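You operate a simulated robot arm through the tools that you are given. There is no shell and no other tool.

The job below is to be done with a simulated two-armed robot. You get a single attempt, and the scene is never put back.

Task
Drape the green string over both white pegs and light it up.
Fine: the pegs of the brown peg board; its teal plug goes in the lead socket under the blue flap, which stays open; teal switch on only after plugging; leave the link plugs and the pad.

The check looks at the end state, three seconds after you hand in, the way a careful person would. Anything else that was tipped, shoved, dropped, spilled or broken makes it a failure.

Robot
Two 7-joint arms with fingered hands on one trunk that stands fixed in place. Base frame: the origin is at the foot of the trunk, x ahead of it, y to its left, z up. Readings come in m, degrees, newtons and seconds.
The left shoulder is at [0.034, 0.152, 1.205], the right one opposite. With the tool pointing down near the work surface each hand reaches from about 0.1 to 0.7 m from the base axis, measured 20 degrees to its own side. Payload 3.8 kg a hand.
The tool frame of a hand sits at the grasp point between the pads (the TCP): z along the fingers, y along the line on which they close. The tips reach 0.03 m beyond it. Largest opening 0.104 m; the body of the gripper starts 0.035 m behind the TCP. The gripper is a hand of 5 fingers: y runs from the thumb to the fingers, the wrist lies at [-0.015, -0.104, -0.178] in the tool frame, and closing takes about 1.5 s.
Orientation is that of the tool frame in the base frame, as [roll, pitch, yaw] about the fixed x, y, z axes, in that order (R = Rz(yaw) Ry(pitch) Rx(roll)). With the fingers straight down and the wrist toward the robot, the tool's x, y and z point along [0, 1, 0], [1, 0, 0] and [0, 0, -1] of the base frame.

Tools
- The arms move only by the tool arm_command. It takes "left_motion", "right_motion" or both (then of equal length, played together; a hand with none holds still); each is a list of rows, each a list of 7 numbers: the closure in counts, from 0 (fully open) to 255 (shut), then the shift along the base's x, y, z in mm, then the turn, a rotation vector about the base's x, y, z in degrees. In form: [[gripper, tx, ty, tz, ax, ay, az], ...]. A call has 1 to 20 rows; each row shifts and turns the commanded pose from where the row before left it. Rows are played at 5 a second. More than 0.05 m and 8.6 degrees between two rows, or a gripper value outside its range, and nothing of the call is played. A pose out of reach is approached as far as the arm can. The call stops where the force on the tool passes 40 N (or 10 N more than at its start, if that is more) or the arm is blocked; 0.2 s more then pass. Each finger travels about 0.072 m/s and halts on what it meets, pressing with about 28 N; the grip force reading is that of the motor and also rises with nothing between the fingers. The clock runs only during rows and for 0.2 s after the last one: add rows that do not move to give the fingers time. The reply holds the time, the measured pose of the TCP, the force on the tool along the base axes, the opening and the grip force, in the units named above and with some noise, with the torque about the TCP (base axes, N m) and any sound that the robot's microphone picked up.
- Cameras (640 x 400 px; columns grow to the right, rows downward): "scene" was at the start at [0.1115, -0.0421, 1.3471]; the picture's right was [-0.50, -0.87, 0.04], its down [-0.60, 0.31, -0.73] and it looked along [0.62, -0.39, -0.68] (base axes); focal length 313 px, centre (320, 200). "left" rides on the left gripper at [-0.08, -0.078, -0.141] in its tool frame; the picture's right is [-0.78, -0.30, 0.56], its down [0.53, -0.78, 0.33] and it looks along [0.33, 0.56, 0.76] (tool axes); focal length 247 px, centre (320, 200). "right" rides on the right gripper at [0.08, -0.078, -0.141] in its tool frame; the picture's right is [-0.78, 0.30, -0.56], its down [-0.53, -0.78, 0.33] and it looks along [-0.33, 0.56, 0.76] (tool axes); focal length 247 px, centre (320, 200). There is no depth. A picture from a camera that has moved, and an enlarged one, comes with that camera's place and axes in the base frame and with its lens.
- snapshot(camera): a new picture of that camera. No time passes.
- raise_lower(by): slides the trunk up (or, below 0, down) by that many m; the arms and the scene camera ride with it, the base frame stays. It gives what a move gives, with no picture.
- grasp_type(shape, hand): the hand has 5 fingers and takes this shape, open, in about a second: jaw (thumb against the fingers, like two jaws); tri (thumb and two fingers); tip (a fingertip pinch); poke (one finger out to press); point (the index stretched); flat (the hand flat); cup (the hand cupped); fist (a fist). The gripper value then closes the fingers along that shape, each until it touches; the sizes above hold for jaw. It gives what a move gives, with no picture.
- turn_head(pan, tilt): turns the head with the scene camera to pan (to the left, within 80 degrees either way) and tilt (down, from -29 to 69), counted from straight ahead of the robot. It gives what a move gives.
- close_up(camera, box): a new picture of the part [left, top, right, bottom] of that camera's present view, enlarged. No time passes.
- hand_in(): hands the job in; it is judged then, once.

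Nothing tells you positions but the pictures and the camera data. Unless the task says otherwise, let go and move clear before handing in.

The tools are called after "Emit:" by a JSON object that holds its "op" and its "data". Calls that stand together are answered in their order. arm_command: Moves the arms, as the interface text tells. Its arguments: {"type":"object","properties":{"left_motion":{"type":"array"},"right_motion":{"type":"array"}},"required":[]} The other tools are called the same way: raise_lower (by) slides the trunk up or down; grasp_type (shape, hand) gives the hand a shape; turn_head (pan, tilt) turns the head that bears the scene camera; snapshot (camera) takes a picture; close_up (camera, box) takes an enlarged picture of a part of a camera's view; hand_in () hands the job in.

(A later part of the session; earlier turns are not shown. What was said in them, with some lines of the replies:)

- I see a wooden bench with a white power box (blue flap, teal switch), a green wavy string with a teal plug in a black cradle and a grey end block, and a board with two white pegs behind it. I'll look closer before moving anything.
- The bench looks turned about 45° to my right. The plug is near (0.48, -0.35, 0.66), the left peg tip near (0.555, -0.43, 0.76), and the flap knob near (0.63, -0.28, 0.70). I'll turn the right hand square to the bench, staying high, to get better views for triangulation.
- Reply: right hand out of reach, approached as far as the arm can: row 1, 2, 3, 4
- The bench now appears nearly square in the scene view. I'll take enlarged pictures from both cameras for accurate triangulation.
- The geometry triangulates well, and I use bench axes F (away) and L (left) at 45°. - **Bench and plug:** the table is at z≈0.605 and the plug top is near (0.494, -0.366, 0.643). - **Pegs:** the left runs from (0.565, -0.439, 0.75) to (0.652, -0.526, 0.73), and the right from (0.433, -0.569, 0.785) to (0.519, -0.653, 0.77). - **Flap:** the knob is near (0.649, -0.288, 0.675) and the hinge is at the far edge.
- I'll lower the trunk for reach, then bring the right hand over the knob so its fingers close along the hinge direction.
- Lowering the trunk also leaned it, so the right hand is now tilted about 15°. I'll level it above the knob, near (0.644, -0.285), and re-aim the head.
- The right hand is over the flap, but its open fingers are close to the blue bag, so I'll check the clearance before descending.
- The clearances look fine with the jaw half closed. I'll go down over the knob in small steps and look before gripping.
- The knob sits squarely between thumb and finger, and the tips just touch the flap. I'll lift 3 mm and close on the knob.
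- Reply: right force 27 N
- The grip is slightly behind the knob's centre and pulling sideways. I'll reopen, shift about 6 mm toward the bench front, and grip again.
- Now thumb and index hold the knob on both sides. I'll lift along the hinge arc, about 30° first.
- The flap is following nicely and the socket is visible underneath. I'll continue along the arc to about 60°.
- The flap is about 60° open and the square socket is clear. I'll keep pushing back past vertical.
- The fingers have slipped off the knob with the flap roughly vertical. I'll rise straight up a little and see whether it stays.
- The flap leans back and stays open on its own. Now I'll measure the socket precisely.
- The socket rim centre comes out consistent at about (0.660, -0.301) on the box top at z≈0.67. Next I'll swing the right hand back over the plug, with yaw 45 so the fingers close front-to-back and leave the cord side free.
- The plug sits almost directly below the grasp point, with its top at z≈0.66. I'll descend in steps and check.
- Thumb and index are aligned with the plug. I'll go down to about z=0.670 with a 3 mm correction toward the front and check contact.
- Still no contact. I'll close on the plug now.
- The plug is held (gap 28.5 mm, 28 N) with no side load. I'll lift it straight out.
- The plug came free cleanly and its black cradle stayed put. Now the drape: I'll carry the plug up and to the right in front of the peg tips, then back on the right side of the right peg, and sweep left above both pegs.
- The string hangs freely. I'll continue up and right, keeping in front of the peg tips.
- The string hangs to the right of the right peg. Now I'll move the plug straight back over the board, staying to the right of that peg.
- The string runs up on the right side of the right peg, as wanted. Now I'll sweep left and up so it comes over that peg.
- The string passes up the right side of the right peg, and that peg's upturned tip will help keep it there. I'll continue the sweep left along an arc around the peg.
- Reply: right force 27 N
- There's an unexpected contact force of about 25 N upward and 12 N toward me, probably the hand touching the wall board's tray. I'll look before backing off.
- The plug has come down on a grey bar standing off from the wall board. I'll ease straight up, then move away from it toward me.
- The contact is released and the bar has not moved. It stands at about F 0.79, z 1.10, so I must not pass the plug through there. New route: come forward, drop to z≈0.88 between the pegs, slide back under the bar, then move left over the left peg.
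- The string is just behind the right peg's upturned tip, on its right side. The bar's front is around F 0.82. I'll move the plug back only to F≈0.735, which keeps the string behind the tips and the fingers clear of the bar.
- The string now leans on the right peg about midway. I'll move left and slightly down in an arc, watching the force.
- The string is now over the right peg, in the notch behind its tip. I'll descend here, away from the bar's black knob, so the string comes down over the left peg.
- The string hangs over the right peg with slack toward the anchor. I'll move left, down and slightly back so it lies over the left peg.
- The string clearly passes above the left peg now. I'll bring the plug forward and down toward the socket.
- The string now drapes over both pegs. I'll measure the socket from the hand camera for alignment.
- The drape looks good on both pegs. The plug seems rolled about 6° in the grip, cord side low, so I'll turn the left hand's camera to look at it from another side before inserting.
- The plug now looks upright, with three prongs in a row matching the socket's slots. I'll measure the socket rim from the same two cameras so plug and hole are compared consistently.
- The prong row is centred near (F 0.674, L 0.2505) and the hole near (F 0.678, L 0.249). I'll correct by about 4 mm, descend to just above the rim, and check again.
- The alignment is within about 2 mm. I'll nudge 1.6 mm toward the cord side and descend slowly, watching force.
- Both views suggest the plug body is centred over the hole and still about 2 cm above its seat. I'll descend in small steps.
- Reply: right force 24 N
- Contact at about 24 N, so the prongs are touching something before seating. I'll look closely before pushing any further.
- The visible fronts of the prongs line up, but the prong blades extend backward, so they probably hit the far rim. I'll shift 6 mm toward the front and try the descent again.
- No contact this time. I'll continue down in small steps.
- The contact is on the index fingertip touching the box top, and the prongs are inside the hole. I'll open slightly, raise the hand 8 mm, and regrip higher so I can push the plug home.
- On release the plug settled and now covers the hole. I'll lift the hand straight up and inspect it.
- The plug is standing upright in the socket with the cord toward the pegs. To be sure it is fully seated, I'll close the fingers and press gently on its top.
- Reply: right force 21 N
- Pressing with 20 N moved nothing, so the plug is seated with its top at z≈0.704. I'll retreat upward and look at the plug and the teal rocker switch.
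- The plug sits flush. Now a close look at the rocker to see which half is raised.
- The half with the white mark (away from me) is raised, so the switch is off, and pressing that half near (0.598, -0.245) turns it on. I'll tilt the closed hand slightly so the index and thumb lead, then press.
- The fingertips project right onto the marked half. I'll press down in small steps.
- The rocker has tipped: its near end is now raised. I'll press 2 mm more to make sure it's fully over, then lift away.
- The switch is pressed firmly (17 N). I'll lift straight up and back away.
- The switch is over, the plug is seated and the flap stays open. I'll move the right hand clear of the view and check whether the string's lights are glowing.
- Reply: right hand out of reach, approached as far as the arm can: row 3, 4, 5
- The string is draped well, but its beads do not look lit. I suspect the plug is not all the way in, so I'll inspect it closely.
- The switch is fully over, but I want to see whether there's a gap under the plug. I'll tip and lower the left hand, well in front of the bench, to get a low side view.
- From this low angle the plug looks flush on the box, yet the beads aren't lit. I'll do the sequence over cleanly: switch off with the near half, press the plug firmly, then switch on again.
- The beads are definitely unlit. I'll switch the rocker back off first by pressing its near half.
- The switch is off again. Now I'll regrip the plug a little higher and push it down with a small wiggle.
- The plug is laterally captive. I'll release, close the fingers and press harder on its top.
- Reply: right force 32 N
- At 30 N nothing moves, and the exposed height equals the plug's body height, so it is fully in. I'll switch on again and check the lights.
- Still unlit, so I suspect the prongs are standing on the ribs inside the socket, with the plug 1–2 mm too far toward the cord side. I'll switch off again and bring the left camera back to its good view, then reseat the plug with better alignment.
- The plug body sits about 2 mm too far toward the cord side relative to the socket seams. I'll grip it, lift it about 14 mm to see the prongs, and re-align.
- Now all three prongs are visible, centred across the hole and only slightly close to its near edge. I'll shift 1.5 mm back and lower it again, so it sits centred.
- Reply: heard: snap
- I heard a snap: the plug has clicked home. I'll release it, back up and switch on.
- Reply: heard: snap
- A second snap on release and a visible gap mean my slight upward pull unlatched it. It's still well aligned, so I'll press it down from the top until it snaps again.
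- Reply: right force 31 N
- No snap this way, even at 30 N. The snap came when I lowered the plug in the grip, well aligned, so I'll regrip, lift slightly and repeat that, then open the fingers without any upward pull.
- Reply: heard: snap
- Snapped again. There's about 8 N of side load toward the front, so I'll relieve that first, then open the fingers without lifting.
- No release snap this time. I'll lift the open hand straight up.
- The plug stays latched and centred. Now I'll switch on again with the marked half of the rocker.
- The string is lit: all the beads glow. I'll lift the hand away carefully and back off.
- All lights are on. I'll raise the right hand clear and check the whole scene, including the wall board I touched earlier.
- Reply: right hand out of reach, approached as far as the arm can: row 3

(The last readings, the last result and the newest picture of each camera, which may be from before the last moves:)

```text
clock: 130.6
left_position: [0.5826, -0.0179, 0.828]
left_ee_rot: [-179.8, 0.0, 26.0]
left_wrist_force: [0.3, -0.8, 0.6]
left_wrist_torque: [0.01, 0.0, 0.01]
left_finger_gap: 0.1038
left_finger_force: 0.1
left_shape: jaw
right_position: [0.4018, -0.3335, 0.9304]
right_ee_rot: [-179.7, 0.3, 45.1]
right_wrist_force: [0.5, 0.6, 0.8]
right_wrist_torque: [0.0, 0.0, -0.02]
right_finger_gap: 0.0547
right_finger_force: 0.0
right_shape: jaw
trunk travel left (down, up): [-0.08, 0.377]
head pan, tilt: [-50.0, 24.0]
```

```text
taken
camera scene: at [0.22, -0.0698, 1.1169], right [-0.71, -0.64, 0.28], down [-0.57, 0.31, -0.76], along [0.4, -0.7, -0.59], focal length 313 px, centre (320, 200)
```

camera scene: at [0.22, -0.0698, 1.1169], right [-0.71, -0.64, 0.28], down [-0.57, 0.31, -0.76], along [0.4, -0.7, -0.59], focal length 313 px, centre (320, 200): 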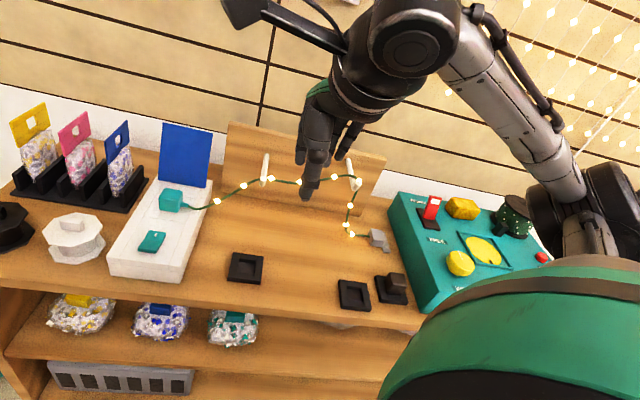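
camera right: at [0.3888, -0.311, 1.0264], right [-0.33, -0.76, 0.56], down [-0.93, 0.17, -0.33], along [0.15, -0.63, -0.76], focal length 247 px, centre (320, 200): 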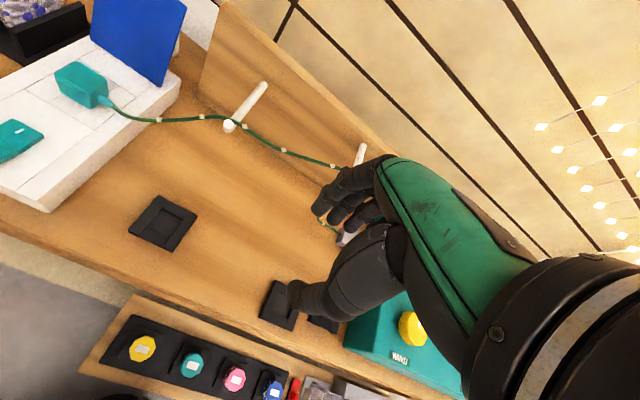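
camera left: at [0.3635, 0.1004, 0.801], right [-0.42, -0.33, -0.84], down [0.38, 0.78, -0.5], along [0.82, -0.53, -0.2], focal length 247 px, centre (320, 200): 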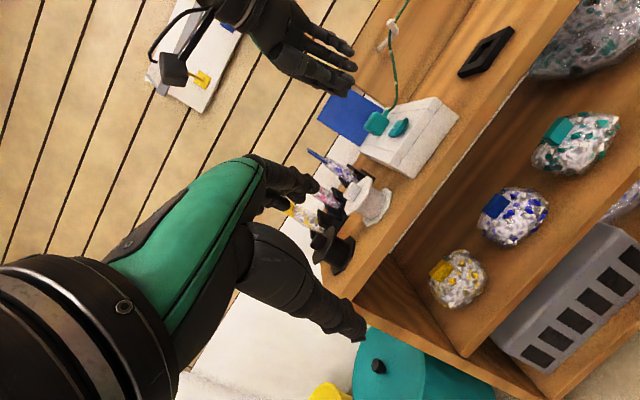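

Everything looks in place: the lights are on, the flap is open, the link plugs are untouched and the wall board is undisturbed. I'll bring the left hand back a little and do a last close check of the pegs.

Emit:
{"op": "arm_command", "data": {"left_motion": [[0, -15, 5, 15, 0, 0, 0], [0, -20, 5, 15, 0, 0, 0], [0, -20, 5, 10, 0, 0, 0], [0, -20, 5, 5, 0, 0, 0], [0, 0, 0, 0, 0, 0, 0], [0, 0, 0, 0, 0, 0, 0], [0, 0, 0, 0, 0, 0, 0]]}}

Emit:
{"op": "close_up", "data": {"camera": "scene", "box": [140, 110, 400, 270]}}

Emit:
{"op": "close_up", "data": {"camera": "right", "box": [20, 20, 380, 245]}}

```text
clock: 132.2
left_position: [0.509, 0.0038, 0.8739]
left_ee_rot: [-179.8, 0.0, 26.1]
left_wrist_force: [0.3, 0.1, 0.6]
left_wrist_torque: [0.0, 0.01, 0.03]
left_finger_gap: 0.1037
left_finger_force: 0.1
left_shape: jaw
right_position: [0.4023, -0.3339, 0.9287]
right_ee_rot: [-179.8, 0.2, 45.1]
right_wrist_force: [0.4, -0.7, -1.0]
right_wrist_torque: [0.04, 0.0, 0.01]
right_finger_gap: 0.0548
right_finger_force: 0.2
right_shape: jaw
trunk travel left (down, up): [-0.08, 0.377]
head pan, tilt: [-50.0, 24.0]
```

```text
2.46 times, centred on (270, 190) of scene
camera zoom: at [0.22, -0.0698, 1.1168], right [-0.71, -0.64, 0.28], down [-0.57, 0.31, -0.76], along [0.4, -0.7, -0.59], focal length 772 px, centre (443, 225)
```

zoom: 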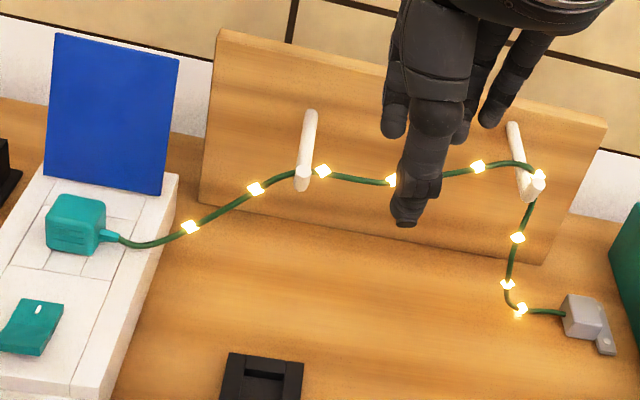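

```text
1.78 times, centred on (200, 132) of right
camera zoom: at [0.4044, -0.2237, 1.0731], right [-0.34, -0.76, 0.56], down [-0.93, 0.17, -0.33], along [0.15, -0.63, -0.76], focal length 439 px, centre (533, 320)
```

zoom: 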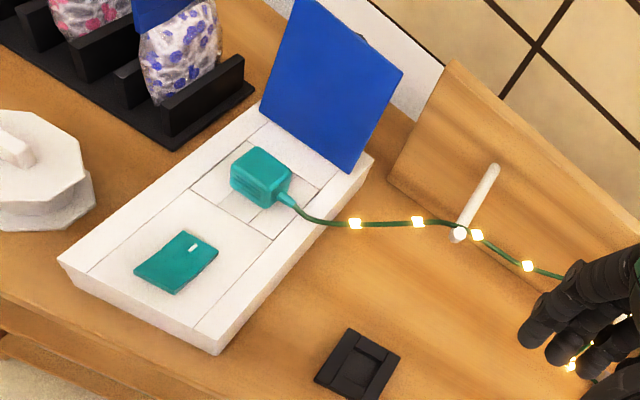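

The string lies over both pegs behind their upturned tips and is glowing. The plug is latched in the socket, the flap is open, the switch is on, and both hands are clear. I'm handing in.

Emit:
{"op": "hand_in", "data": {}}

```text
The job is handed in.
```

The green string hangs over both white pegs and is lit; all its beads glow. I've handed the job in, but no verdict came back.

- **String:** it rests behind the upturned tips of both pegs on the brown board, with a little slack.
- **Plug:** the teal plug snapped into the socket under the blue flap. It took several tries to get it to latch.
- **Flap:** it leans back and stays open on its own.
- **Switch:** I first turned it on before the plug had latched, and the lights stayed off. I switched it off, reseated the plug, then switched it on again, so the final switch-on came after plugging.
- **Unplanned contact:** on the way, the hand or plug pressed on the grey bar in front of the wall board with about 25 N. I backed off, and the bar and board looked unmoved in the pictures afterwards.
- **Left alone:** the link plugs and the black holders were not touched. Nothing else looked tipped or moved in my last pictures, and both hands were clear before I handed in.
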